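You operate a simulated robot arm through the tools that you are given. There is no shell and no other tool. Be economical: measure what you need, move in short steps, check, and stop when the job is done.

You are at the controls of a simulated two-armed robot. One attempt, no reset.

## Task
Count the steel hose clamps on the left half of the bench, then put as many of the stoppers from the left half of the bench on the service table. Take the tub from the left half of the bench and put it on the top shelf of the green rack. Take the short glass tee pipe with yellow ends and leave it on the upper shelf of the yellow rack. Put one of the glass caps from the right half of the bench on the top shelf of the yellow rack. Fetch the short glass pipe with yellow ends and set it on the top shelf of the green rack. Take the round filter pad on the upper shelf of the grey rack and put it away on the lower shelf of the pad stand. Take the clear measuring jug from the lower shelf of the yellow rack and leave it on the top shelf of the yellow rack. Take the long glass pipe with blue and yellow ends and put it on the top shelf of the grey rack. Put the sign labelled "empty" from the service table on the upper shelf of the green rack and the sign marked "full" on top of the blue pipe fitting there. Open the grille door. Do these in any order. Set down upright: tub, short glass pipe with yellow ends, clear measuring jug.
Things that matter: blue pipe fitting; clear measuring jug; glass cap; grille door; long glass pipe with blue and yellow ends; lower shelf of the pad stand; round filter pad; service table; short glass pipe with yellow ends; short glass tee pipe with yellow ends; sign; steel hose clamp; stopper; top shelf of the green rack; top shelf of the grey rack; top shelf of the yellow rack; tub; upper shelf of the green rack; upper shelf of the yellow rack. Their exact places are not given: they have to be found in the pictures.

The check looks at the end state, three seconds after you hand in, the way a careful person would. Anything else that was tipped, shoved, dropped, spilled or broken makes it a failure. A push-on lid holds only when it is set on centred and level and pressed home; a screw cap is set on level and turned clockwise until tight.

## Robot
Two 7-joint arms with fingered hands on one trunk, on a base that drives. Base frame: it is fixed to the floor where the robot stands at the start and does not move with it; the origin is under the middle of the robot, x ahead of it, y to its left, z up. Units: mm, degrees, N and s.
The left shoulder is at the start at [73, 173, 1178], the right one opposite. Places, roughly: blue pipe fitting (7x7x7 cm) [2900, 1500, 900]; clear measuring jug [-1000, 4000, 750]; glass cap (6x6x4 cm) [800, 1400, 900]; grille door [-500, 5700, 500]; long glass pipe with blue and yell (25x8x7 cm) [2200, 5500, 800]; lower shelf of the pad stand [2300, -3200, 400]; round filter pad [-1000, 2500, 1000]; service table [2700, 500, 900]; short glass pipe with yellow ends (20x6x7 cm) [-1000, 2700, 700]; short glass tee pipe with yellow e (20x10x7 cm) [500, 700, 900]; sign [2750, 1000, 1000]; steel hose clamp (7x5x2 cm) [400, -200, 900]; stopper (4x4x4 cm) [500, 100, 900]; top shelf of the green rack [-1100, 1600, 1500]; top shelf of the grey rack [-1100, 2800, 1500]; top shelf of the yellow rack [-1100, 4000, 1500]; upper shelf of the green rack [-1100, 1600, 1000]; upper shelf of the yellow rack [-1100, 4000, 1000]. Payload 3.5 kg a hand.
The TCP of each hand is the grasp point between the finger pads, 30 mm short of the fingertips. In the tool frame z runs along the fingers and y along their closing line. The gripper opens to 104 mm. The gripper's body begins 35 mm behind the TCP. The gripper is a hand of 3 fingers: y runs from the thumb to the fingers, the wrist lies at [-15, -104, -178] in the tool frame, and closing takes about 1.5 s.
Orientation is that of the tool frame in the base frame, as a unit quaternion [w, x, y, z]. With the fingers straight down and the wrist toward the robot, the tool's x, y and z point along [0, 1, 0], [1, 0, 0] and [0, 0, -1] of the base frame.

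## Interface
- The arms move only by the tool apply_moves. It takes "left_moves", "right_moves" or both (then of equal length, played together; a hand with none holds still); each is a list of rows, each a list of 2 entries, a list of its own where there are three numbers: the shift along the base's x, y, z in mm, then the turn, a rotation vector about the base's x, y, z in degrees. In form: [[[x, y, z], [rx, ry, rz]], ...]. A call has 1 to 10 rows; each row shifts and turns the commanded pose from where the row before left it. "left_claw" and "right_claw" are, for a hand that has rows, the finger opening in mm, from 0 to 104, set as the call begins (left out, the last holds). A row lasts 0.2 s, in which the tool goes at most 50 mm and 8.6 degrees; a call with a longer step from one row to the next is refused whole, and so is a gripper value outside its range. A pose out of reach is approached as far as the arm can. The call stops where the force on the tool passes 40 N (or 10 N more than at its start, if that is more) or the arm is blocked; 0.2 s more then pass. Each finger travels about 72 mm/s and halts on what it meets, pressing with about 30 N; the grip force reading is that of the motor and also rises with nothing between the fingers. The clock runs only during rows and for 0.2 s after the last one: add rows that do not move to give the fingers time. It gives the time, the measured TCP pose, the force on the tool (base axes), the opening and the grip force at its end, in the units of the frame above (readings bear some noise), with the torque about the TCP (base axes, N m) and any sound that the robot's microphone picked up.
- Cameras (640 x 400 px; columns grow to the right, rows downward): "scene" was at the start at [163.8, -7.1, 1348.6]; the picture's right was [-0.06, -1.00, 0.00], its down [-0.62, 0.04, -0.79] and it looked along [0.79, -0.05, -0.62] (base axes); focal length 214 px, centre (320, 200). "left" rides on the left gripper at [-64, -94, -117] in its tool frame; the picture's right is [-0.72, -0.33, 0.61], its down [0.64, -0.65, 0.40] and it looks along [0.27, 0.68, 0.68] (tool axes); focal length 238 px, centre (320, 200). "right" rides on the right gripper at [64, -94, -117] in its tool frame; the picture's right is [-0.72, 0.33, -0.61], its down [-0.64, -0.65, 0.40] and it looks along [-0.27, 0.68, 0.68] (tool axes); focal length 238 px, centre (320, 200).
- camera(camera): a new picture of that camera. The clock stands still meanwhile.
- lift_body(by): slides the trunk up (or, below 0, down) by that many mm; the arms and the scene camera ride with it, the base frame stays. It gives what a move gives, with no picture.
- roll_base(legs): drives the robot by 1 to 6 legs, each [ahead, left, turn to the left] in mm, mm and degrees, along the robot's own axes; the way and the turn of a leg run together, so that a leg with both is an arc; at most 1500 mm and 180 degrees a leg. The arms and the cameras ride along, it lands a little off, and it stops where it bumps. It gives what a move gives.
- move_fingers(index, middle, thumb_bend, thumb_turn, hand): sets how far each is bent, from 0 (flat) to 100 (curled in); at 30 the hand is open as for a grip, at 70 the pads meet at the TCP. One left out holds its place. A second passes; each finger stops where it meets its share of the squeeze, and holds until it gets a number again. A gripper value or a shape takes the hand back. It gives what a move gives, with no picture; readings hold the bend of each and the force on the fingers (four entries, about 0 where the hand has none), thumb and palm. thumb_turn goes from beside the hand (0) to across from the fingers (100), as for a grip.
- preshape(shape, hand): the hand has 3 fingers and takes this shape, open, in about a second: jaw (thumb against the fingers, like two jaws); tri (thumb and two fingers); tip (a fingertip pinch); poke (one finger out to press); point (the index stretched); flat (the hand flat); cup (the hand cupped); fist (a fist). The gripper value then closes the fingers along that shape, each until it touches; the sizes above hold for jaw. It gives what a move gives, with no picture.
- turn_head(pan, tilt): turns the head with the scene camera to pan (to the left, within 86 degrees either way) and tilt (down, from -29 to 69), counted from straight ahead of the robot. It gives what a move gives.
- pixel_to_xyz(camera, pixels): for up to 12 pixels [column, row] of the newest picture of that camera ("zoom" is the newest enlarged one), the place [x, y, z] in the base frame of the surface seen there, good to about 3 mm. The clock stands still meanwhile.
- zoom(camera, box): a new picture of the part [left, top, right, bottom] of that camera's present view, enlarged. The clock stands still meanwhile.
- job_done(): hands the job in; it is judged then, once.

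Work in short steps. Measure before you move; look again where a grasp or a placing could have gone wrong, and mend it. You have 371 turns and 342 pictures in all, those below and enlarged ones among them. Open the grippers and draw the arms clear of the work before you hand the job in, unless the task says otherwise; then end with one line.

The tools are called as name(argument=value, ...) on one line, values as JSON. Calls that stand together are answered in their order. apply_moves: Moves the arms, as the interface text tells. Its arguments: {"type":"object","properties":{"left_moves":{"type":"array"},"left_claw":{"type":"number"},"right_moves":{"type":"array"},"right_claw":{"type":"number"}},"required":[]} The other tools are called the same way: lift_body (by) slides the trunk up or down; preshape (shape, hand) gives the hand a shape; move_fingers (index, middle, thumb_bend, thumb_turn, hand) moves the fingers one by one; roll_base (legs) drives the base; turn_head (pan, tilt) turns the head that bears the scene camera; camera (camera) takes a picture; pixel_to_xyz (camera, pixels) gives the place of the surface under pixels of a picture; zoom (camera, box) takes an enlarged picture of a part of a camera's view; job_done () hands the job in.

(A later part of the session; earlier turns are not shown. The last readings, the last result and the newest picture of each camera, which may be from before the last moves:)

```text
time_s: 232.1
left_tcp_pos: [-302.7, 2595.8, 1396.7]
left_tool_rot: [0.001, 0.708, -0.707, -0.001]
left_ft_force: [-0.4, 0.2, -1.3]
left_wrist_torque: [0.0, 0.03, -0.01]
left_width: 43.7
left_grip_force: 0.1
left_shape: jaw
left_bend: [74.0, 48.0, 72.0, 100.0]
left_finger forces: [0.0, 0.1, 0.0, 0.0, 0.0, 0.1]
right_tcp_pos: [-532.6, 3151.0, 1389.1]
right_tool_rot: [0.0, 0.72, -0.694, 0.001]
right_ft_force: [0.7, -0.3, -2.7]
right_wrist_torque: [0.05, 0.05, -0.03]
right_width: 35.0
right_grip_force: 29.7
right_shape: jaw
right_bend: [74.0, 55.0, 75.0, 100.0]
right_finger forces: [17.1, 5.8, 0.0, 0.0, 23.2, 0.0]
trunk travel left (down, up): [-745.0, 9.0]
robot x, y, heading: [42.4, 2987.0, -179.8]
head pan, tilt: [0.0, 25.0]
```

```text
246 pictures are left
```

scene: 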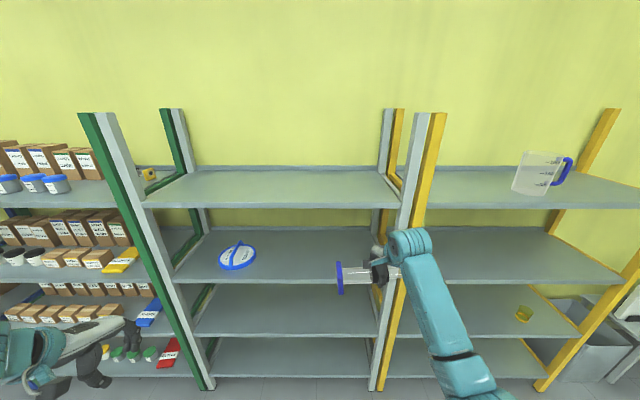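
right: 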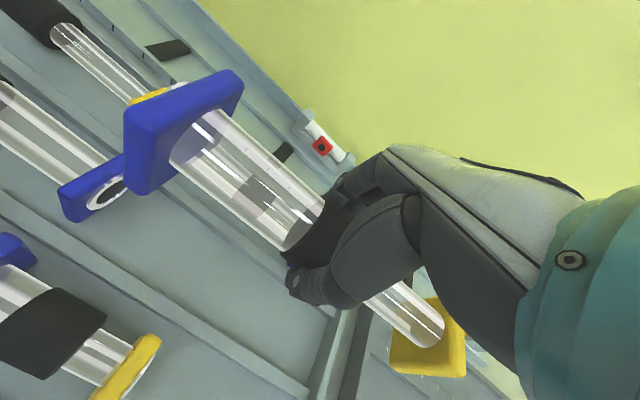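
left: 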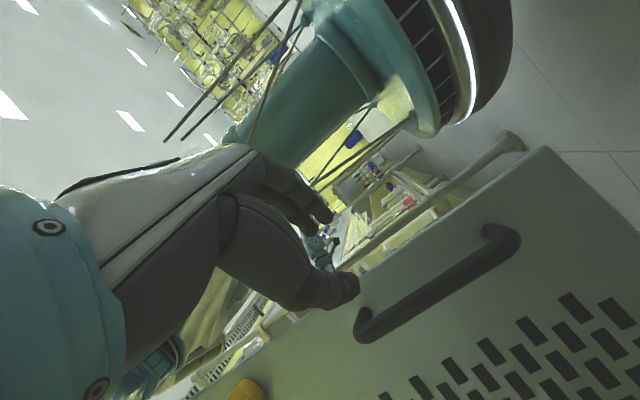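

I raise both hands and move across to y≈2850.

apply_moves(right_moves=[[[0, 0, 45], [0, 0, 0]], [[0, 0, 45], [0, 0, 0]], [[0, 0, 45], [0, 0, 0]], [[0, 0, 45], [0, 0, 0]], [[0, 0, 0], [0, 0, 0]]], left_moves=[[[0, 0, 45], [0, 0, 0]], [[0, 0, 45], [0, 0, 0]], [[0, 0, 45], [0, 0, 0]], [[0, 0, 45], [0, 0, 0]], [[0, 0, 0], [0, 0, 0]]])

roll_base(legs=[[0, 300, 0], [410, 0, 0]])

camera(camera="scene")

camera(camera="right")

```text
time_s: 233.3
left_tcp_pos: [-305.0, 2597.4, 1577.7]
left_tool_rot: [0.0, 0.708, -0.706, 0.001]
left_ft_force: [0.6, 0.1, -0.7]
left_wrist_torque: [0.02, -0.01, 0.0]
left_width: 43.8
left_grip_force: 0.0
left_shape: jaw
left_bend: [74.0, 48.0, 72.0, 100.0]
left_finger forces: [0.0, 0.1, 0.0, 0.0, 0.1, 0.0]
right_tcp_pos: [-533.2, 3150.8, 1570.0]
right_tool_rot: [0.0, 0.72, -0.694, 0.001]
right_ft_force: [-0.2, -0.4, -2.4]
right_wrist_torque: [0.0, 0.02, 0.04]
right_width: 35.1
right_grip_force: 29.9
right_shape: jaw
right_bend: [74.0, 55.0, 75.0, 100.0]
right_finger forces: [16.7, 6.0, 0.0, 0.1, 22.9, 0.0]
trunk travel left (down, up): [-745.0, 9.0]
robot x, y, heading: [35.3, 2986.3, -180.0]
head pan, tilt: [0.0, 25.0]
```

```text
time_s: 237.5
left_tcp_pos: [-708.9, 2295.9, 1578.1]
left_tool_rot: [0.001, 0.708, -0.706, 0.0]
left_ft_force: [0.0, 0.6, 0.3]
left_wrist_torque: [0.0, 0.0, 0.0]
left_width: 43.7
left_grip_force: 0.1
left_shape: jaw
left_bend: [74.0, 48.0, 72.0, 100.0]
left_finger forces: [0.0, 0.1, 0.1, 0.0, 0.0, 0.0]
right_tcp_pos: [-939.4, 2848.3, 1569.5]
right_tool_rot: [0.001, 0.72, -0.694, 0.001]
right_ft_force: [0.9, 0.2, -2.9]
right_wrist_torque: [0.0, 0.03, 0.0]
right_width: 35.3
right_grip_force: 30.3
right_shape: jaw
right_bend: [74.0, 55.0, 75.0, 100.0]
right_finger forces: [16.7, 5.9, 0.1, 0.0, 22.8, 0.0]
trunk travel left (down, up): [-745.0, 9.0]
robot x, y, heading: [-367.3, 2684.1, -179.7]
head pan, tilt: [0.0, 25.0]
```

```text
245 pictures are left
```

scene: 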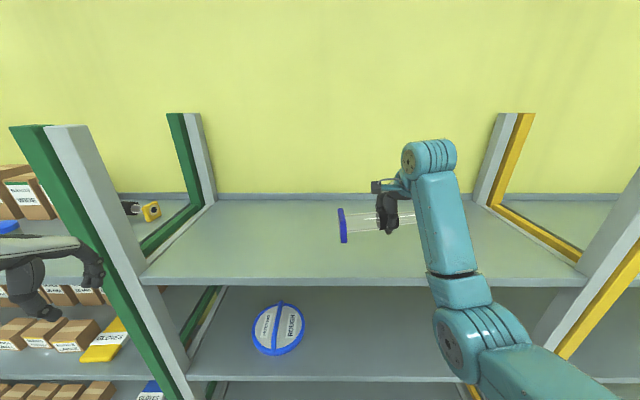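

```text
244 pictures are left
```

right: 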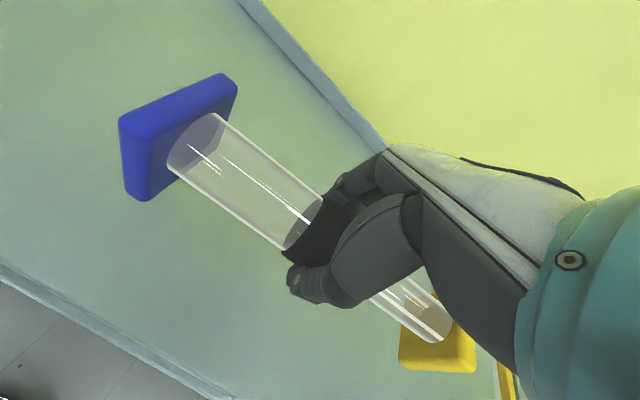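

I move 40 mm further in and lower to contact.

apply_moves(right_moves=[[[-40, 0, 0], [0, 0, 0]], [[0, 0, -30], [0, 0, 0]], [[0, 0, -25], [0, 0, 0]], [[0, 0, -6], [0, 0, 0]], [[0, 0, -3], [0, 0, 0]], [[0, 0, -3], [0, 0, 0]], [[0, 0, 0], [0, 0, 0]]])

camera(camera="right")

```text
time_s: 239.1
left_tcp_pos: [-710.9, 2295.4, 1577.2]
left_tool_rot: [0.002, 0.708, -0.706, 0.0]
left_ft_force: [0.4, -0.2, 0.5]
left_wrist_torque: [0.03, 0.0, 0.02]
left_width: 43.8
left_grip_force: 0.1
left_shape: jaw
left_bend: [74.0, 48.0, 72.0, 100.0]
left_finger forces: [0.1, 0.1, 0.0, 0.1, 0.0, 0.0]
right_tcp_pos: [-980.2, 2849.6, 1501.9]
right_tool_rot: [0.0, 0.72, -0.694, 0.0]
right_ft_force: [-0.4, 0.9, -2.2]
right_wrist_torque: [-0.06, -0.03, -0.04]
right_width: 35.0
right_grip_force: 29.9
right_shape: jaw
right_bend: [74.0, 55.0, 75.0, 100.0]
right_finger forces: [15.2, 7.6, 0.0, 0.0, 22.1, 0.0]
trunk travel left (down, up): [-745.0, 9.0]
robot x, y, heading: [-365.8, 2683.8, -179.6]
head pan, tilt: [0.0, 25.0]
```

```text
243 pictures are left
```

right: 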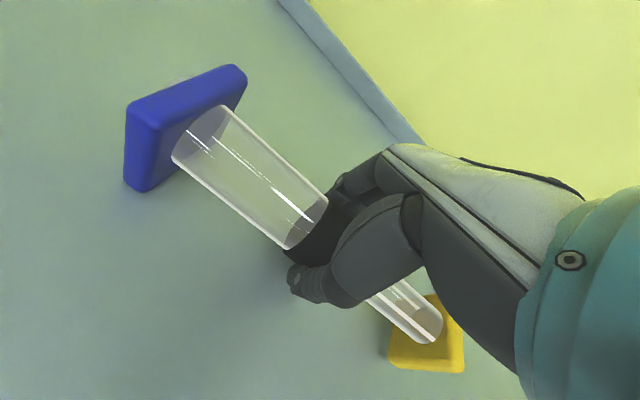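

apply_moves(right_moves=[[[0, 0, -2], [0, 0, 0]], [[0, 0, -2], [0, 0, 0]], [[0, 0, -2], [0, 0, 0]], [[0, 0, 0], [0, 0, 0]]])

```text
time_s: 240.1
left_tcp_pos: [-709.2, 2295.1, 1578.4]
left_tool_rot: [0.001, 0.708, -0.706, 0.0]
left_ft_force: [-0.3, 0.3, 0.7]
left_wrist_torque: [0.01, -0.01, 0.03]
left_width: 43.9
left_grip_force: 0.0
left_shape: jaw
left_bend: [74.0, 48.0, 72.0, 100.0]
left_finger forces: [0.1, 0.0, 0.0, 0.0, 0.0, 0.0]
right_tcp_pos: [-979.8, 2849.2, 1497.2]
right_tool_rot: [0.002, 0.72, -0.694, -0.001]
right_ft_force: [-2.3, 1.6, 8.1]
right_wrist_torque: [-0.02, -0.01, -0.01]
right_width: 35.1
right_grip_force: 29.7
right_shape: jaw
right_bend: [74.0, 55.0, 76.0, 100.0]
right_finger forces: [14.6, 6.3, 0.1, 0.1, 20.4, 0.0]
trunk travel left (down, up): [-745.0, 9.0]
robot x, y, heading: [-370.5, 2682.9, -179.5]
head pan, tilt: [0.0, 25.0]
```

Contact (8 N). I open to 70 and rise.

apply_moves(right_moves=[[[0, 0, 0], [0, 0, 0]], [[0, 0, 0], [0, 0, 0]], [[0, 0, 0], [0, 0, 0]], [[0, 0, 0], [0, 0, 0]], [[0, 0, 20], [0, 0, 0]], [[0, 0, 30], [0, 0, 0]], [[0, 0, 40], [0, 0, 0]], [[20, 0, 40], [0, 0, 0]]], right_claw=74)

camera(camera="right")

camera(camera="scene")

```text
time_s: 241.9
left_tcp_pos: [-708.8, 2294.4, 1578.0]
left_tool_rot: [0.002, 0.708, -0.707, 0.0]
left_ft_force: [-0.4, 0.0, -0.3]
left_wrist_torque: [0.02, 0.02, 0.01]
left_width: 43.8
left_grip_force: 0.0
left_shape: jaw
left_bend: [74.0, 48.0, 72.0, 100.0]
left_finger forces: [0.0, 0.0, 0.1, 0.0, 0.0, 0.0]
right_tcp_pos: [-960.3, 2848.9, 1625.5]
right_tool_rot: [0.0, 0.72, -0.693, 0.0]
right_ft_force: [0.5, 0.2, -0.3]
right_wrist_torque: [0.02, 0.0, 0.01]
right_width: 73.5
right_grip_force: 0.0
right_shape: jaw
right_bend: [27.0, 37.0, 57.0, 99.0]
right_finger forces: [0.0, 0.1, 0.0, 0.1, 0.1, 0.0]
trunk travel left (down, up): [-745.0, 9.0]
robot x, y, heading: [-368.2, 2681.2, -179.6]
head pan, tilt: [0.0, 25.0]
```

```text
242 pictures are left
```

right: 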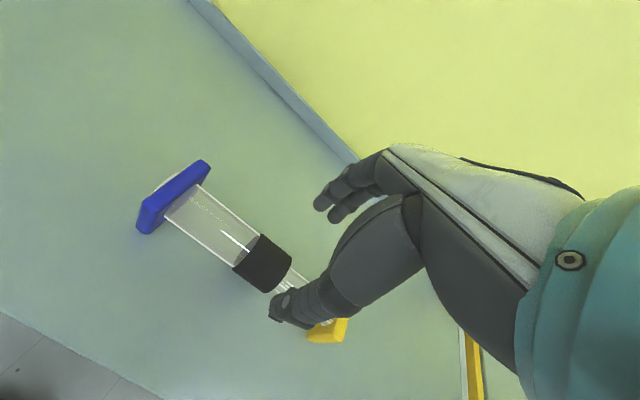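

```text
241 pictures are left
```

scene: 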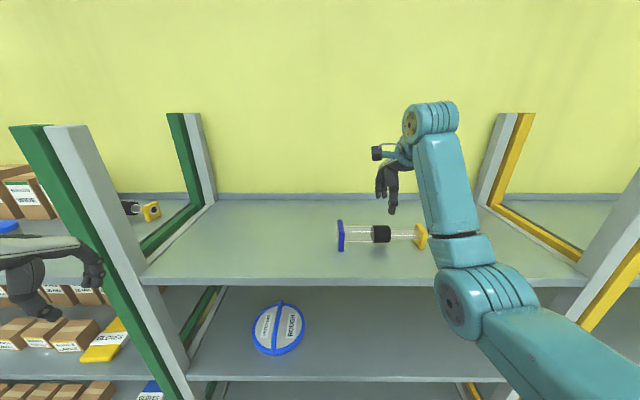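

The long pipe lies well on the grey top shelf. Next: tee pipe (left hand) and tub (right hand) from the bench. I back off, turn round, and drive along the bench.

roll_base(legs=[[-330, 0, 0], [0, 0, 180], [-120, 0, 0], [0, -1400, 0], [0, -780, 0]])

lift_body(by=-370)

turn_head(pan=0, tilt=45)

camera(camera="scene")

```text
time_s: 262.5
left_tcp_pos: [83.6, 881.0, 1577.8]
left_tool_rot: [0.001, 0.726, 0.688, 0.0]
left_ft_force: [0.3, 0.8, 0.6]
left_wrist_torque: [-0.01, -0.01, -0.03]
left_width: 43.5
left_grip_force: 0.0
left_shape: jaw
left_bend: [74.0, 48.0, 72.0, 100.0]
left_finger forces: [0.0, 0.0, 0.0, 0.0, 0.1, 0.0]
right_tcp_pos: [302.4, 314.6, 1627.1]
right_tool_rot: [0.0, 0.714, 0.7, 0.0]
right_ft_force: [0.1, 0.4, -0.3]
right_wrist_torque: [-0.01, -0.01, -0.01]
right_width: 73.7
right_grip_force: 0.1
right_shape: jaw
right_bend: [27.0, 37.0, 57.0, 99.0]
right_finger forces: [0.0, 0.0, 0.1, 0.0, 0.1, 0.0]
trunk travel left (down, up): [-745.0, 9.0]
robot x, y, heading: [-286.5, 512.5, -3.0]
head pan, tilt: [0.0, 25.0]
```

```text
time_s: 266.1
left_tcp_pos: [83.4, 880.8, 1208.0]
left_tool_rot: [-0.001, 0.726, 0.687, 0.0]
left_ft_force: [-0.6, -0.9, 0.6]
left_wrist_torque: [-0.02, -0.01, -0.02]
left_width: 43.7
left_grip_force: 0.0
left_shape: jaw
left_bend: [74.0, 48.0, 72.0, 100.0]
left_finger forces: [0.0, 0.1, 0.0, 0.1, 0.0, 0.1]
right_tcp_pos: [301.5, 313.9, 1256.6]
right_tool_rot: [0.0, 0.713, 0.701, 0.0]
right_ft_force: [0.0, 0.6, -0.1]
right_wrist_torque: [0.01, -0.01, -0.01]
right_width: 73.9
right_grip_force: 0.1
right_shape: jaw
right_bend: [27.0, 37.0, 57.0, 99.0]
right_finger forces: [0.1, 0.1, 0.0, 0.1, 0.1, 0.0]
trunk travel left (down, up): [-375.0, 379.0]
robot x, y, heading: [-283.5, 510.7, -3.1]
head pan, tilt: [0.0, 25.0]
```

```text
time_s: 266.9
left_tcp_pos: [83.4, 880.3, 1207.7]
left_tool_rot: [0.0, 0.727, 0.687, 0.001]
left_ft_force: [0.1, -0.9, -0.4]
left_wrist_torque: [0.01, 0.0, 0.0]
left_width: 43.8
left_grip_force: 0.1
left_shape: jaw
left_bend: [74.0, 48.0, 72.0, 100.0]
left_finger forces: [0.0, 0.1, 0.1, 0.0, 0.0, 0.0]
right_tcp_pos: [301.9, 315.2, 1255.7]
right_tool_rot: [0.0, 0.714, 0.7, 0.0]
right_ft_force: [-0.5, -0.4, -0.5]
right_wrist_torque: [0.01, 0.0, 0.0]
right_width: 73.9
right_grip_force: 0.0
right_shape: jaw
right_bend: [27.0, 37.0, 57.0, 99.0]
right_finger forces: [0.0, 0.0, 0.0, 0.1, 0.0, 0.0]
trunk travel left (down, up): [-375.0, 379.0]
robot x, y, heading: [-280.2, 508.8, -3.0]
head pan, tilt: [0.0, 45.0]
```

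```text
240 pictures are left
```

scene: 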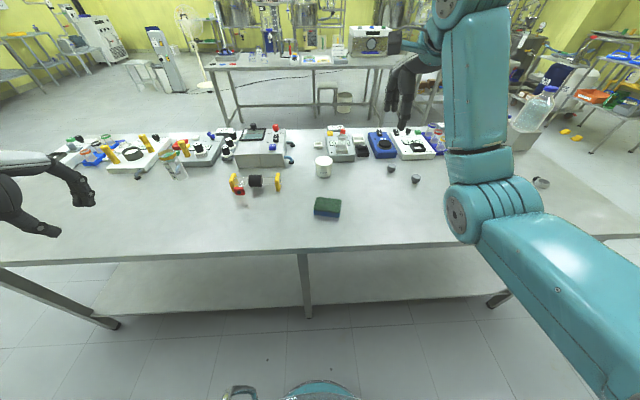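

I take a close look at the y<540 half for clamps, stoppers, and the tub.

zoom(camera="scene", box=[300, 120, 460, 220])

zoom(camera="scene", box=[480, 80, 640, 240])

pixel_to_xyz(camera="scene", pixels=[[324, 160], [324, 172], [255, 181], [232, 183], [278, 181], [240, 190], [600, 225], [324, 200], [70, 260]])

```text
4.00 times, centred on (380, 170) of scene
```

zoom: 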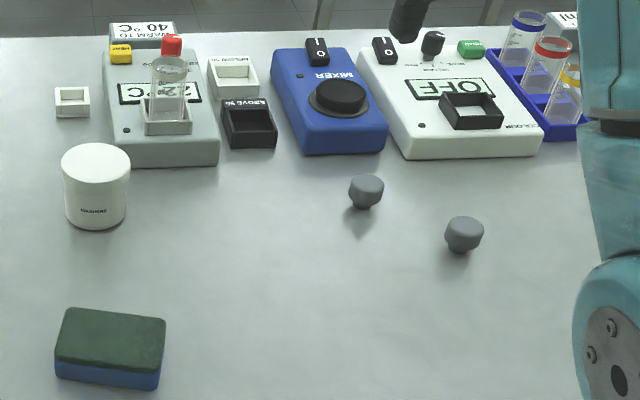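

```text
2.50 times, centred on (560, 160) of scene
```

zoom: 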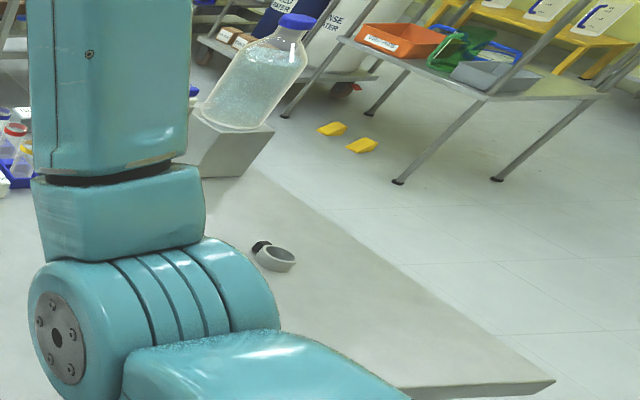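

```text
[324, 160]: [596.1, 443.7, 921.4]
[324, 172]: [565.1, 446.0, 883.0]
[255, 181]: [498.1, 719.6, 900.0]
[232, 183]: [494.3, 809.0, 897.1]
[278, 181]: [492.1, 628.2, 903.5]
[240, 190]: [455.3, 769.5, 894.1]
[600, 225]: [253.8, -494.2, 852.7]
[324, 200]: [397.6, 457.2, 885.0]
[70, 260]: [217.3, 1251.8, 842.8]
```

The tub ("WASHERS") is at ≈(600, 445); tee centre ≈(497, 720). I come closer, straightening the heading.

roll_base(legs=[[240, 40, 3]])

camera(camera="scene")

camera(camera="left")

camera(camera="right")

```text
time_s: 268.7
left_tcp_pos: [303.7, 932.5, 1207.9]
left_tool_rot: [-0.001, 0.709, 0.706, 0.001]
left_ft_force: [-0.2, 0.0, -0.1]
left_wrist_torque: [-0.03, -0.01, 0.0]
left_width: 43.8
left_grip_force: 0.0
left_shape: jaw
left_bend: [74.0, 48.0, 72.0, 100.0]
left_finger forces: [0.1, 0.1, 0.1, 0.0, 0.1, 0.0]
right_tcp_pos: [552.2, 377.9, 1255.4]
right_tool_rot: [0.0, 0.696, 0.718, 0.0]
right_ft_force: [-0.2, 0.6, 0.1]
right_wrist_torque: [0.02, 0.01, -0.01]
right_width: 73.7
right_grip_force: 0.1
right_shape: jaw
right_bend: [27.0, 37.0, 57.0, 99.0]
right_finger forces: [0.0, 0.0, 0.1, 0.0, 0.0, 0.0]
trunk travel left (down, up): [-375.0, 379.0]
robot x, y, heading: [-40.9, 543.9, -0.3]
head pan, tilt: [0.0, 45.0]
```

```text
237 pictures are left
```

scene: 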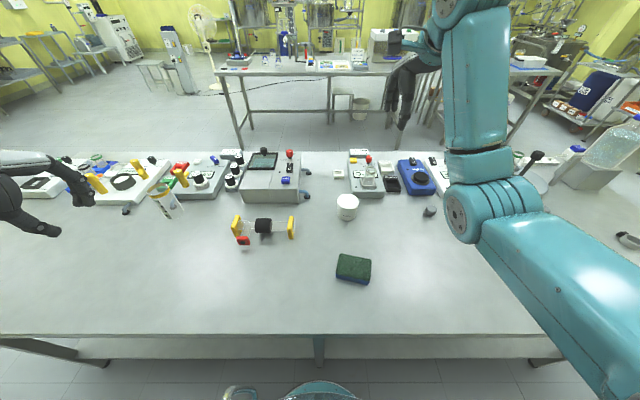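

```text
236 pictures are left
```

left: 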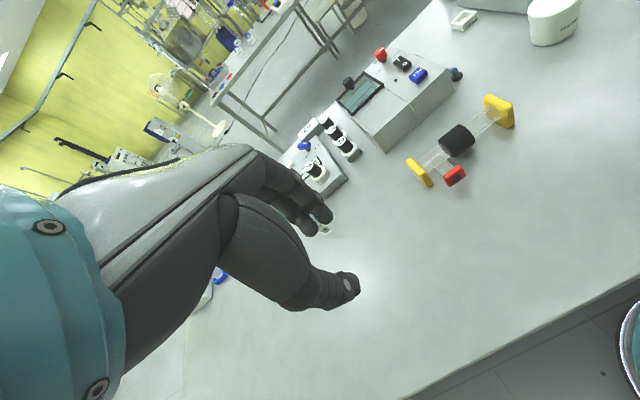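

```text
235 pictures are left
```

right: 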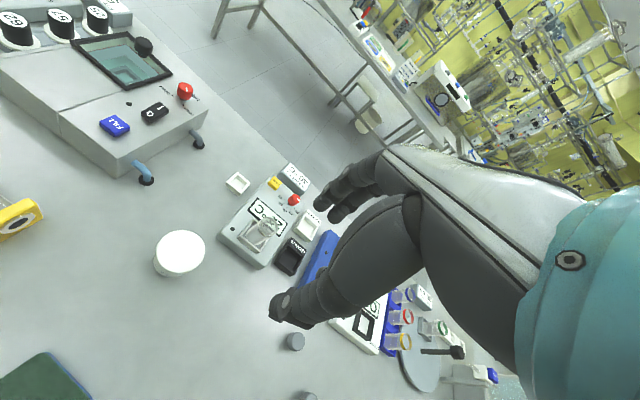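

pixel_to_xyz(camera="right", pixels=[[180, 250], [160, 250], [203, 250], [180, 234], [178, 272], [240, 183], [150, 178]])

pixel_to_xyz(camera="left", pixels=[[457, 135], [445, 138], [470, 140], [500, 108], [416, 172], [453, 176], [457, 150], [440, 110]])

zoom(camera="left", box=[390, 80, 530, 200])

```text
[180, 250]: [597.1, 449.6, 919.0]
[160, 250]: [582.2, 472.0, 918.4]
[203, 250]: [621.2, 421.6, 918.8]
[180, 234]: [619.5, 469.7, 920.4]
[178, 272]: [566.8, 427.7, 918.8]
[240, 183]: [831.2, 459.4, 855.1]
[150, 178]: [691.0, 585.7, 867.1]
```

```text
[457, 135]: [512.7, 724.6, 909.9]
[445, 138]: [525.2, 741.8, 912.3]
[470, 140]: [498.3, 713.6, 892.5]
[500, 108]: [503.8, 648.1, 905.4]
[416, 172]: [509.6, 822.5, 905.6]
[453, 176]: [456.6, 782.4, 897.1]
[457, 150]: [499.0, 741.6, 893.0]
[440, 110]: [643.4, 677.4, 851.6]
```

```text
3.33 times, centred on (460, 140) of left
```

zoom: 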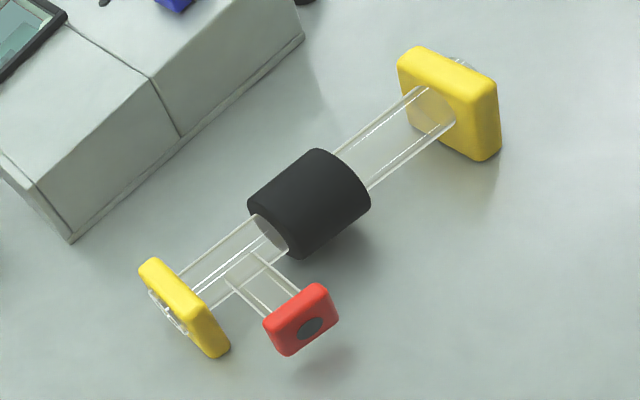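

Tub: centre ≈(597, 450), top z 919, Ø≈70. Tee sleeve ≈(512, 727), top 912. I lower the trunk and bring both hands above.

lift_body(by=-150)

apply_moves(right_moves=[[[15, 24, -10], [0, 0, 0]], [[15, 24, -10], [0, 0, 0]], [[15, 24, -10], [0, 0, 0]], [[0, 0, -10], [0, 0, 0]], [[0, 0, 0], [0, 0, 0]], [[0, 0, 0], [0, 0, 0]]], left_moves=[[[34, -33, 0], [0, 0, 0]], [[34, -33, 0], [0, 0, 0]], [[35, -34, 0], [0, 0, 0]], [[35, -35, 0], [0, 0, 0]], [[35, -35, -20], [0, 0, 0]], [[35, -35, -30], [0, 0, 0]]], left_claw=80, right_claw=100)

camera(camera="left")

camera(camera="right")

```text
time_s: 270.5
left_tcp_pos: [303.9, 933.6, 1058.7]
left_tool_rot: [0.0, 0.708, 0.706, 0.0]
left_ft_force: [0.2, 0.0, 0.2]
left_wrist_torque: [0.0, -0.02, 0.0]
left_width: 43.5
left_grip_force: 0.1
left_shape: jaw
left_bend: [74.0, 48.0, 72.0, 100.0]
left_finger forces: [0.1, 0.0, 0.0, 0.0, 0.0, 0.1]
right_tcp_pos: [550.7, 378.3, 1106.3]
right_tool_rot: [0.0, 0.696, 0.718, 0.0]
right_ft_force: [-0.3, -1.8, -1.0]
right_wrist_torque: [-0.02, 0.04, -0.01]
right_width: 73.6
right_grip_force: 0.1
right_shape: jaw
right_bend: [27.0, 37.0, 57.0, 99.0]
right_finger forces: [0.0, 0.0, 0.0, 0.0, 0.0, 0.1]
trunk travel left (down, up): [-225.0, 529.0]
robot x, y, heading: [-40.6, 545.9, -0.1]
head pan, tilt: [0.0, 45.0]
```

```text
refused: row 5 steps farther than a row can; nothing moved
```

```text
233 pictures are left
```

left: 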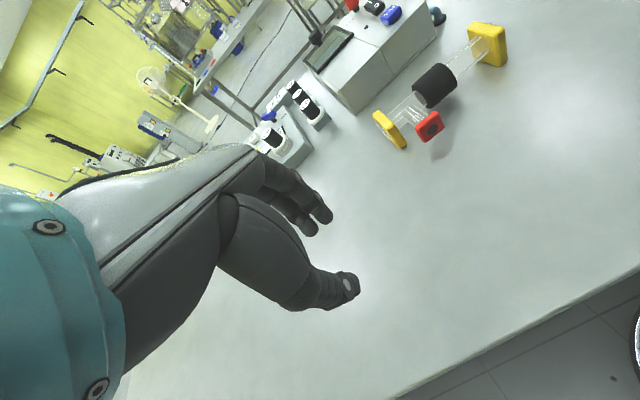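

```text
232 pictures are left
```

right: 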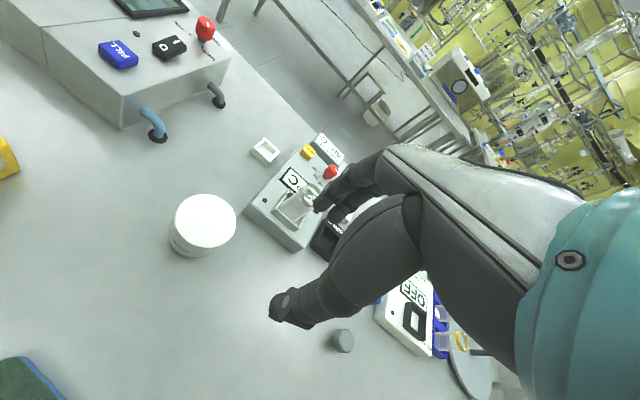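

apply_moves(right_moves=[[[15, 24, -10], [0, 0, 0]], [[15, 24, -10], [0, 0, 0]], [[15, 24, -10], [0, 0, 0]], [[0, 0, -10], [0, 0, 0]], [[0, 0, -20], [0, 0, 0]], [[0, 0, -20], [0, 0, 0]], [[0, 0, 0], [0, 0, 0]]], left_moves=[[[33, -33, 0], [0, 0, 0]], [[35, -34, 0], [0, 0, 0]], [[35, -35, 0], [0, 0, 0]], [[35, -35, 0], [0, 0, 0]], [[35, -35, 0], [0, 0, 0]], [[35, -34, 0], [0, 0, 0]], [[0, 0, -45], [0, 0, 0]]], left_claw=80, right_claw=100)

camera(camera="left")

camera(camera="right")

```text
time_s: 272.1
left_tcp_pos: [510.6, 726.7, 1013.9]
left_tool_rot: [0.001, 0.708, 0.706, 0.0]
left_ft_force: [-0.5, 0.3, 0.5]
left_wrist_torque: [-0.02, -0.01, -0.01]
left_width: 79.3
left_grip_force: 0.1
left_shape: jaw
left_bend: [27.0, 35.0, 53.0, 99.0]
left_finger forces: [0.1, 0.1, 0.0, 0.1, 0.1, 0.1]
right_tcp_pos: [596.2, 449.4, 1025.7]
right_tool_rot: [0.0, 0.696, 0.718, 0.0]
right_ft_force: [-0.6, 0.2, 0.0]
right_wrist_torque: [0.0, -0.01, 0.01]
right_width: 100.1
right_grip_force: 0.1
right_shape: jaw
right_bend: [31.0, 31.0, 31.0, 98.0]
right_finger forces: [0.0, 0.0, 0.0, 0.1, 0.0, 0.0]
trunk travel left (down, up): [-225.0, 529.0]
robot x, y, heading: [-46.3, 546.1, -0.0]
head pan, tilt: [0.0, 45.0]
```

```text
231 pictures are left
```

left: 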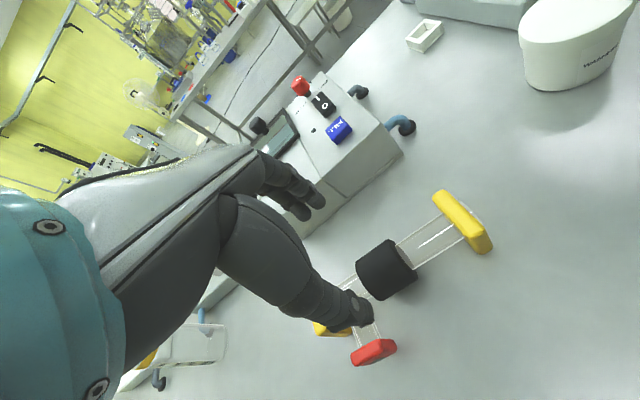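

```text
230 pictures are left
```

right: 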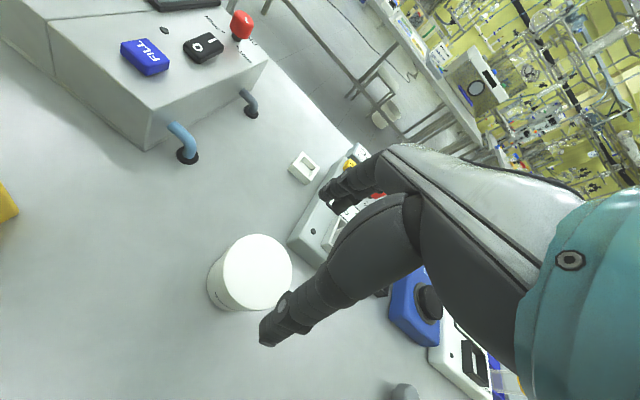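

pixel_to_xyz(camera="left", pixels=[[385, 262], [372, 255], [400, 275], [388, 290], [385, 243], [462, 215], [330, 325], [373, 348]])

pixel_to_xyz(camera="right", pixels=[[255, 272], [225, 272], [287, 270], [255, 238], [252, 305]])

```text
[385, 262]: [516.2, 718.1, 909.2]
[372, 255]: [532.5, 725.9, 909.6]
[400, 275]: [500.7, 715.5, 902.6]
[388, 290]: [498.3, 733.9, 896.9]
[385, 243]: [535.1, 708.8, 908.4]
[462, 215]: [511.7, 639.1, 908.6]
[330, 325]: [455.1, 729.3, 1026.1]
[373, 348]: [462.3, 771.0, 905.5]
```

```text
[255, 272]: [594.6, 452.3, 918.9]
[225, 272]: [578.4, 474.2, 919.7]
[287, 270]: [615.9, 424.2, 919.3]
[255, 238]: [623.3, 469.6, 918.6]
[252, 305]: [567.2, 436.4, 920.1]
```

Sleeve centre x≈520, y≈722; tub centre (596, 451). Both hands go down.

apply_moves(right_moves=[[[0, 1, -45], [0, 0, 0]], [[0, 0, -45], [0, 0, 0]], [[0, 0, -30], [0, 0, 0]], [[0, 0, -12], [0, 0, 0]], [[0, 0, 0], [0, 0, 0]]], left_moves=[[[9, -4, -40], [0, 0, 0]], [[0, 0, -45], [0, 0, 0]], [[0, 0, -25], [0, 0, 0]], [[0, 0, -13], [0, 0, 0]], [[0, 0, 0], [0, 0, 0]]])

camera(camera="left")

camera(camera="right")

```text
time_s: 273.3
left_tcp_pos: [521.8, 722.6, 890.3]
left_tool_rot: [0.0, 0.709, 0.706, 0.001]
left_ft_force: [0.1, -0.4, -0.1]
left_wrist_torque: [-0.01, 0.0, 0.01]
left_width: 79.6
left_grip_force: 0.0
left_shape: jaw
left_bend: [27.0, 35.0, 53.0, 99.0]
left_finger forces: [0.0, 0.0, 0.0, 0.0, 0.0, 0.0]
right_tcp_pos: [597.0, 450.6, 894.2]
right_tool_rot: [-0.001, 0.696, 0.718, 0.001]
right_ft_force: [-0.2, 0.9, 3.3]
right_wrist_torque: [0.01, 0.03, 0.01]
right_width: 100.2
right_grip_force: 0.1
right_shape: jaw
right_bend: [31.0, 31.0, 31.0, 98.0]
right_finger forces: [1.5, 0.0, 0.1, 0.0, 1.3, 0.1]
trunk travel left (down, up): [-225.0, 529.0]
robot x, y, heading: [-42.1, 543.7, 0.0]
head pan, tilt: [0.0, 45.0]
```

```text
229 pictures are left
```

left: 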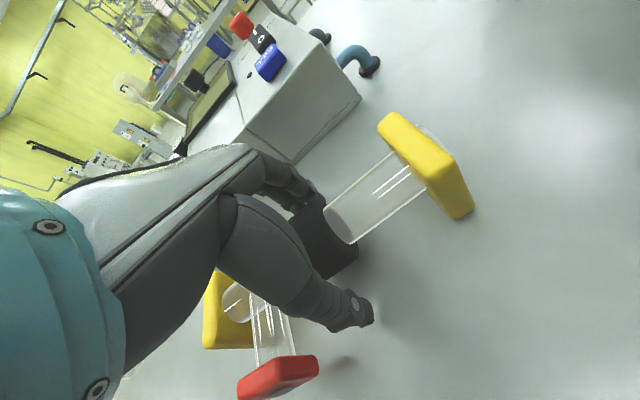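

```text
228 pictures are left
```

right: 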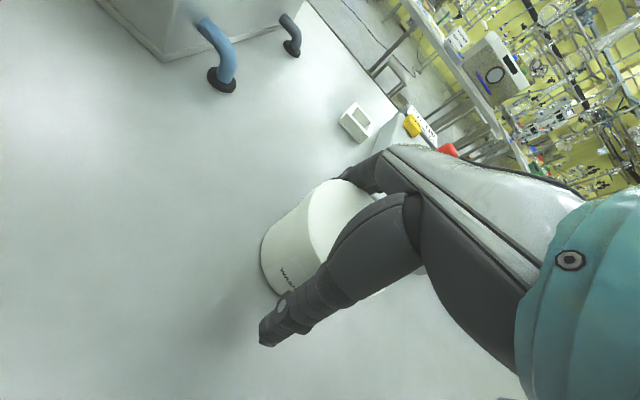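

Close both hands.

apply_moves(right_moves=[[[0, 0, 0], [0, 0, 0]], [[0, 0, 0], [0, 0, 0]], [[0, 0, 0], [0, 0, 0]], [[0, 0, 0], [0, 0, 0]], [[0, 0, 0], [0, 0, 0]], [[0, 0, 0], [0, 0, 0]], [[0, 0, 0], [0, 0, 0]]], left_moves=[[[0, 0, 0], [0, 0, 0]], [[0, 0, 0], [0, 0, 0]], [[0, 0, 0], [0, 0, 0]], [[0, 0, 0], [0, 0, 0]], [[0, 0, 0], [0, 0, 0]], [[0, 0, 0], [0, 0, 0]], [[0, 0, 0], [0, 0, 0]]], left_claw=20, right_claw=40)

apply_moves(right_moves=[[[0, 0, 10], [0, 0, 0]], [[0, 0, 20], [0, 0, 0]], [[0, 0, 30], [0, 0, 0]], [[0, 0, 40], [0, 0, 0]], [[0, 0, 0], [0, 0, 0]]], left_moves=[[[0, 0, 10], [0, 0, 0]], [[0, 0, 20], [0, 0, 0]], [[0, 0, 30], [0, 0, 0]], [[0, 0, 40], [0, 0, 0]], [[0, 0, 0], [0, 0, 0]]])

camera(camera="left")

camera(camera="right")

camera(camera="scene")

```text
time_s: 274.9
left_tcp_pos: [521.1, 723.1, 890.7]
left_tool_rot: [0.0, 0.708, 0.706, 0.002]
left_ft_force: [-1.0, 0.2, -2.4]
left_wrist_torque: [-0.04, -0.01, 0.01]
left_width: 34.2
left_grip_force: 30.2
left_shape: jaw
left_bend: [74.0, 53.0, 76.0, 100.0]
left_finger forces: [16.0, 6.8, 0.0, 0.0, 24.3, 0.0]
right_tcp_pos: [596.2, 450.8, 894.0]
right_tool_rot: [0.001, 0.696, 0.718, 0.0]
right_ft_force: [1.3, -0.6, 2.0]
right_wrist_torque: [-0.08, -0.11, 0.06]
right_width: 65.2
right_grip_force: 30.4
right_shape: jaw
right_bend: [73.0, 44.0, 58.0, 99.0]
right_finger forces: [12.2, 15.9, 0.0, 0.0, 30.2, 0.0]
trunk travel left (down, up): [-225.0, 529.0]
robot x, y, heading: [-44.1, 541.5, -0.2]
head pan, tilt: [0.0, 45.0]
```

```text
time_s: 276.1
left_tcp_pos: [521.2, 722.5, 990.9]
left_tool_rot: [-0.001, 0.708, 0.706, 0.001]
left_ft_force: [1.0, 0.3, -2.8]
left_wrist_torque: [-0.01, 0.0, 0.0]
left_width: 34.4
left_grip_force: 29.7
left_shape: jaw
left_bend: [74.0, 53.0, 76.0, 100.0]
left_finger forces: [15.9, 7.2, 0.0, 0.1, 24.3, 0.1]
right_tcp_pos: [597.0, 451.3, 993.5]
right_tool_rot: [0.0, 0.695, 0.719, 0.0]
right_ft_force: [-0.5, -0.3, -1.2]
right_wrist_torque: [0.01, -0.03, -0.03]
right_width: 64.8
right_grip_force: 29.7
right_shape: jaw
right_bend: [73.0, 44.0, 58.0, 98.0]
right_finger forces: [11.9, 15.6, 0.1, 0.0, 29.9, 0.1]
trunk travel left (down, up): [-225.0, 529.0]
robot x, y, heading: [-40.0, 545.4, -0.2]
head pan, tilt: [0.0, 45.0]
```

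```text
227 pictures are left
```

left: 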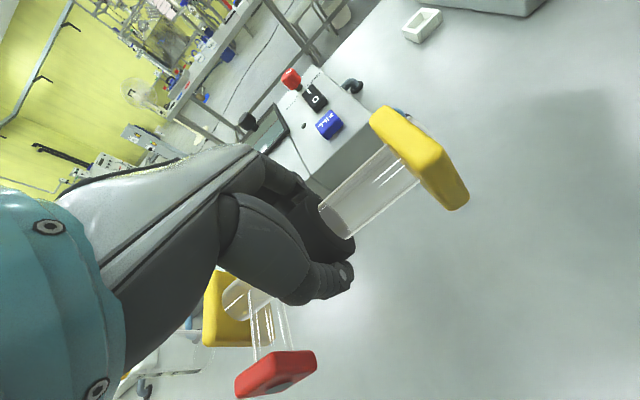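

```text
226 pictures are left
```

right: 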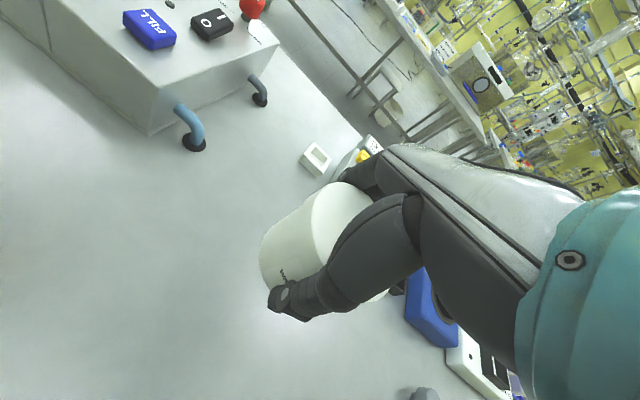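

```text
225 pictures are left
```

scene: 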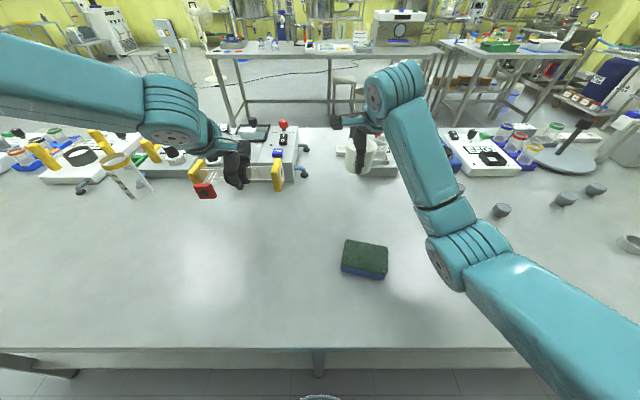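

Both held well. I raise the trunk, back off and drive left to the open floor, then turn to the racks.

lift_body(by=250)

roll_base(legs=[[-130, 0, 0], [0, 1400, 0], [0, 700, 0], [0, 0, 180]])

lift_body(by=250)

turn_head(pan=15, tilt=25)

camera(camera="scene")

```text
time_s: 278.6
left_tcp_pos: [521.8, 722.6, 1239.4]
left_tool_rot: [0.0, 0.708, 0.706, 0.001]
left_ft_force: [0.7, 0.5, -1.6]
left_wrist_torque: [-0.06, -0.03, -0.01]
left_width: 34.4
left_grip_force: 30.0
left_shape: jaw
left_bend: [74.0, 53.0, 76.0, 100.0]
left_finger forces: [16.0, 7.1, 0.1, 0.1, 24.1, 0.0]
right_tcp_pos: [596.3, 449.6, 1244.1]
right_tool_rot: [-0.001, 0.696, 0.718, -0.001]
right_ft_force: [-0.2, -0.8, -1.5]
right_wrist_torque: [0.03, -0.05, -0.01]
right_width: 64.8
right_grip_force: 29.9
right_shape: jaw
right_bend: [73.0, 44.0, 58.0, 98.0]
right_finger forces: [12.1, 15.6, 0.0, 0.0, 29.7, 0.0]
trunk travel left (down, up): [-475.0, 279.0]
robot x, y, heading: [-42.2, 546.7, -0.0]
head pan, tilt: [0.0, 45.0]
```

```text
time_s: 297.3
left_tcp_pos: [-716.1, 2469.2, 1239.2]
left_tool_rot: [-0.001, -0.706, 0.708, 0.0]
left_ft_force: [0.3, -0.4, -3.0]
left_wrist_torque: [0.06, -0.02, -0.01]
left_width: 33.7
left_grip_force: 29.7
left_shape: jaw
left_bend: [75.0, 54.0, 76.0, 100.0]
left_finger forces: [15.7, 6.7, 0.0, 0.0, 23.3, 0.0]
right_tcp_pos: [-791.5, 2739.9, 1243.9]
right_tool_rot: [0.0, 0.719, -0.695, -0.001]
right_ft_force: [-0.4, -0.1, -1.5]
right_wrist_torque: [-0.01, -0.01, 0.02]
right_width: 63.1
right_grip_force: 29.3
right_shape: jaw
right_bend: [73.0, 45.0, 58.0, 98.0]
right_finger forces: [11.6, 15.3, 0.0, 0.0, 27.2, 0.0]
trunk travel left (down, up): [-475.0, 279.0]
robot x, y, heading: [-152.8, 2646.7, -179.8]
head pan, tilt: [0.0, 45.0]
```

```text
time_s: 299.9
left_tcp_pos: [-715.1, 2468.3, 1489.2]
left_tool_rot: [0.001, 0.707, -0.707, 0.0]
left_ft_force: [-0.3, 0.1, -2.5]
left_wrist_torque: [0.04, 0.0, 0.0]
left_width: 33.9
left_grip_force: 29.8
left_shape: jaw
left_bend: [75.0, 54.0, 76.0, 100.0]
left_finger forces: [15.7, 6.9, 0.0, 0.1, 23.2, 0.1]
right_tcp_pos: [-791.1, 2740.6, 1493.8]
right_tool_rot: [-0.001, 0.719, -0.695, 0.001]
right_ft_force: [-1.1, 0.0, -1.9]
right_wrist_torque: [-0.03, 0.01, -0.01]
right_width: 60.5
right_grip_force: 30.2
right_shape: jaw
right_bend: [73.0, 47.0, 58.0, 98.0]
right_finger forces: [11.7, 15.7, 0.1, 0.0, 27.9, 0.1]
trunk travel left (down, up): [-725.0, 29.0]
robot x, y, heading: [-153.2, 2649.1, -180.0]
head pan, tilt: [0.0, 45.0]
```

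```text
time_s: 300.8
left_tcp_pos: [-716.0, 2467.4, 1490.2]
left_tool_rot: [-0.002, -0.706, 0.708, 0.0]
left_ft_force: [1.0, 0.2, -3.3]
left_wrist_torque: [0.02, 0.0, 0.01]
left_width: 33.9
left_grip_force: 29.4
left_shape: jaw
left_bend: [75.0, 54.0, 76.0, 100.0]
left_finger forces: [15.6, 6.7, 0.0, 0.0, 23.2, 0.0]
right_tcp_pos: [-792.6, 2740.4, 1493.1]
right_tool_rot: [-0.001, 0.72, -0.694, 0.0]
right_ft_force: [-0.7, 0.9, -1.5]
right_wrist_torque: [0.0, 0.03, 0.01]
right_width: 60.5
right_grip_force: 29.8
right_shape: jaw
right_bend: [73.0, 47.0, 58.0, 98.0]
right_finger forces: [11.7, 15.7, 0.0, 0.0, 28.0, 0.1]
trunk travel left (down, up): [-725.0, 29.0]
robot x, y, heading: [-153.8, 2644.6, -180.1]
head pan, tilt: [15.0, 25.0]
```

```text
224 pictures are left
```

scene: 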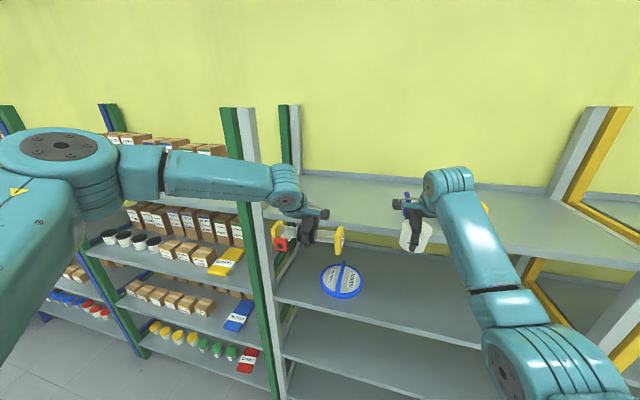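

The tub's grip width fell from 65 to 60; I look closely.

camera(camera="right")

zoom(camera="scene", box=[370, 180, 470, 270])

```text
223 pictures are left
```

right: 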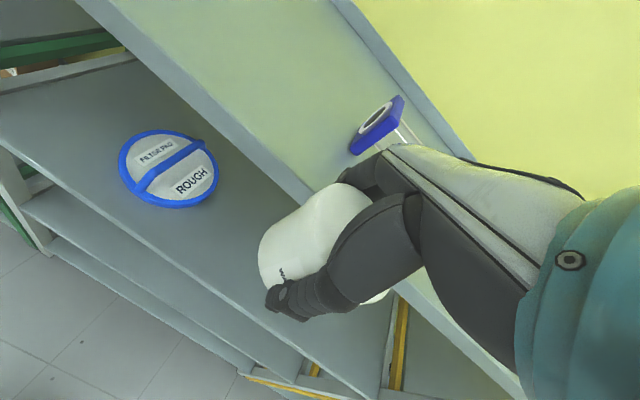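

```text
4.44 times, centred on (420, 225) of scene
```

zoom: 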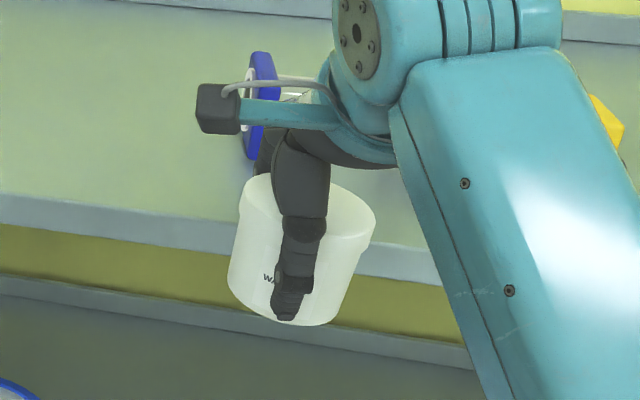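

The tub is slowly slipping (tilted ~18°). I quickly draw the left hand back, raise and level the right, and go to the green shelf.

apply_moves(right_moves=[[[0, 0, 30], [8, 0, 0]], [[0, 0, 30], [8, 0, 0]], [[0, 0, 30], [0, 0, 0]], [[0, 0, 20], [0, 0, 0]], [[0, 0, 0], [0, 0, 0]]], left_moves=[[[48, 0, 0], [0, 0, 0]], [[48, 0, 0], [0, 0, 0]], [[48, 0, 0], [0, 0, 0]], [[48, 0, 0], [0, 0, 0]], [[48, 0, 0], [0, 0, 0]]])

zoom(camera="scene", box=[360, 140, 480, 260])

```text
time_s: 301.9
left_tcp_pos: [-501.4, 2475.8, 1496.3]
left_tool_rot: [0.001, 0.707, -0.707, 0.0]
left_ft_force: [0.6, -0.5, -2.8]
left_wrist_torque: [0.03, 0.04, -0.01]
left_width: 33.7
left_grip_force: 29.9
left_shape: jaw
left_bend: [75.0, 54.0, 76.0, 100.0]
left_finger forces: [15.6, 6.7, 0.0, 0.0, 23.3, 0.0]
left hand out of reach, approached as far as the arm can: row 5
right_tcp_pos: [-792.2, 2739.9, 1603.6]
right_tool_rot: [-0.1, 0.712, -0.688, -0.097]
right_ft_force: [0.4, 0.1, -1.7]
right_wrist_torque: [-0.02, 0.0, 0.0]
right_width: 60.3
right_grip_force: 30.5
right_shape: jaw
right_bend: [73.0, 47.0, 59.0, 98.0]
right_finger forces: [11.6, 15.7, 0.1, 0.0, 27.9, 0.0]
trunk travel left (down, up): [-725.0, 29.0]
robot x, y, heading: [-155.1, 2641.3, -180.1]
head pan, tilt: [15.0, 25.0]
```

```text
3.33 times, centred on (420, 200) of scene
```

zoom: 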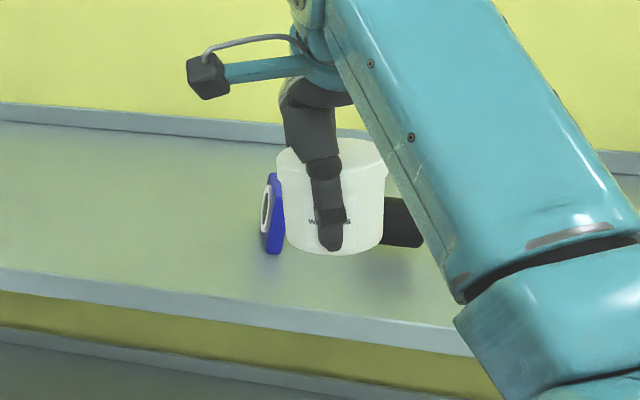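

Level and steady now. I drive across and in.

roll_base(legs=[[0, 740, 0], [155, 0, 0]])

turn_head(pan=0, tilt=30)

camera(camera="scene")

camera(camera="right")

```text
time_s: 307.0
left_tcp_pos: [-653.2, 1732.2, 1496.7]
left_tool_rot: [-0.001, -0.707, 0.707, 0.0]
left_ft_force: [0.0, -0.7, -2.3]
left_wrist_torque: [0.06, 0.04, 0.0]
left_width: 33.3
left_grip_force: 29.8
left_shape: jaw
left_bend: [75.0, 54.0, 76.0, 100.0]
left_finger forces: [15.4, 6.7, 0.0, 0.1, 23.2, 0.0]
right_tcp_pos: [-941.4, 1995.2, 1604.9]
right_tool_rot: [-0.099, 0.712, -0.688, -0.098]
right_ft_force: [1.0, 0.0, -0.8]
right_wrist_torque: [-0.01, 0.0, -0.02]
right_width: 59.7
right_grip_force: 30.0
right_shape: jaw
right_bend: [73.0, 47.0, 59.0, 97.0]
right_finger forces: [13.1, 15.7, 0.0, 0.0, 27.1, 0.1]
trunk travel left (down, up): [-725.0, 29.0]
robot x, y, heading: [-310.1, 1901.4, -179.7]
head pan, tilt: [15.0, 25.0]
```

```text
time_s: 307.8
left_tcp_pos: [-658.3, 1731.9, 1494.9]
left_tool_rot: [0.0, 0.707, -0.707, 0.0]
left_ft_force: [-0.1, 0.2, -2.3]
left_wrist_torque: [0.04, -0.06, -0.02]
left_width: 33.4
left_grip_force: 30.4
left_shape: jaw
left_bend: [75.0, 54.0, 76.0, 100.0]
left_finger forces: [15.5, 6.7, 0.0, 0.0, 23.1, 0.0]
right_tcp_pos: [-946.2, 1995.4, 1603.0]
right_tool_rot: [-0.1, 0.712, -0.688, -0.097]
right_ft_force: [-0.6, 0.5, -2.5]
right_wrist_torque: [-0.01, -0.02, 0.02]
right_width: 59.4
right_grip_force: 30.0
right_shape: jaw
right_bend: [73.0, 47.0, 59.0, 97.0]
right_finger forces: [13.1, 15.8, 0.0, 0.1, 27.0, 0.0]
trunk travel left (down, up): [-725.0, 29.0]
robot x, y, heading: [-303.5, 1904.7, -180.1]
head pan, tilt: [0.0, 30.0]
```

```text
220 pictures are left
```

scene: 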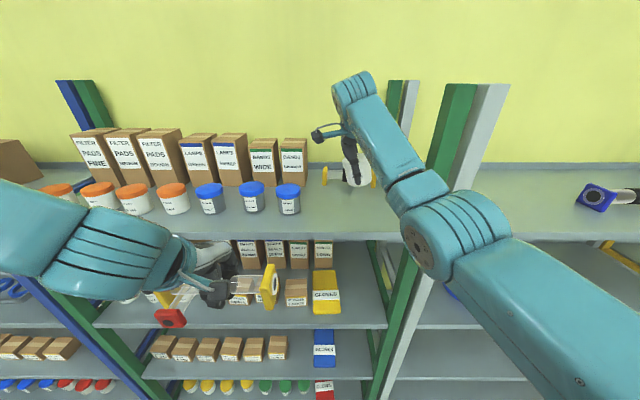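

```text
219 pictures are left
```

right: 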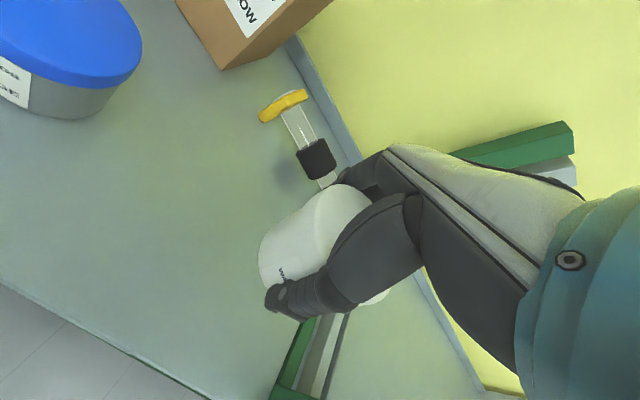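

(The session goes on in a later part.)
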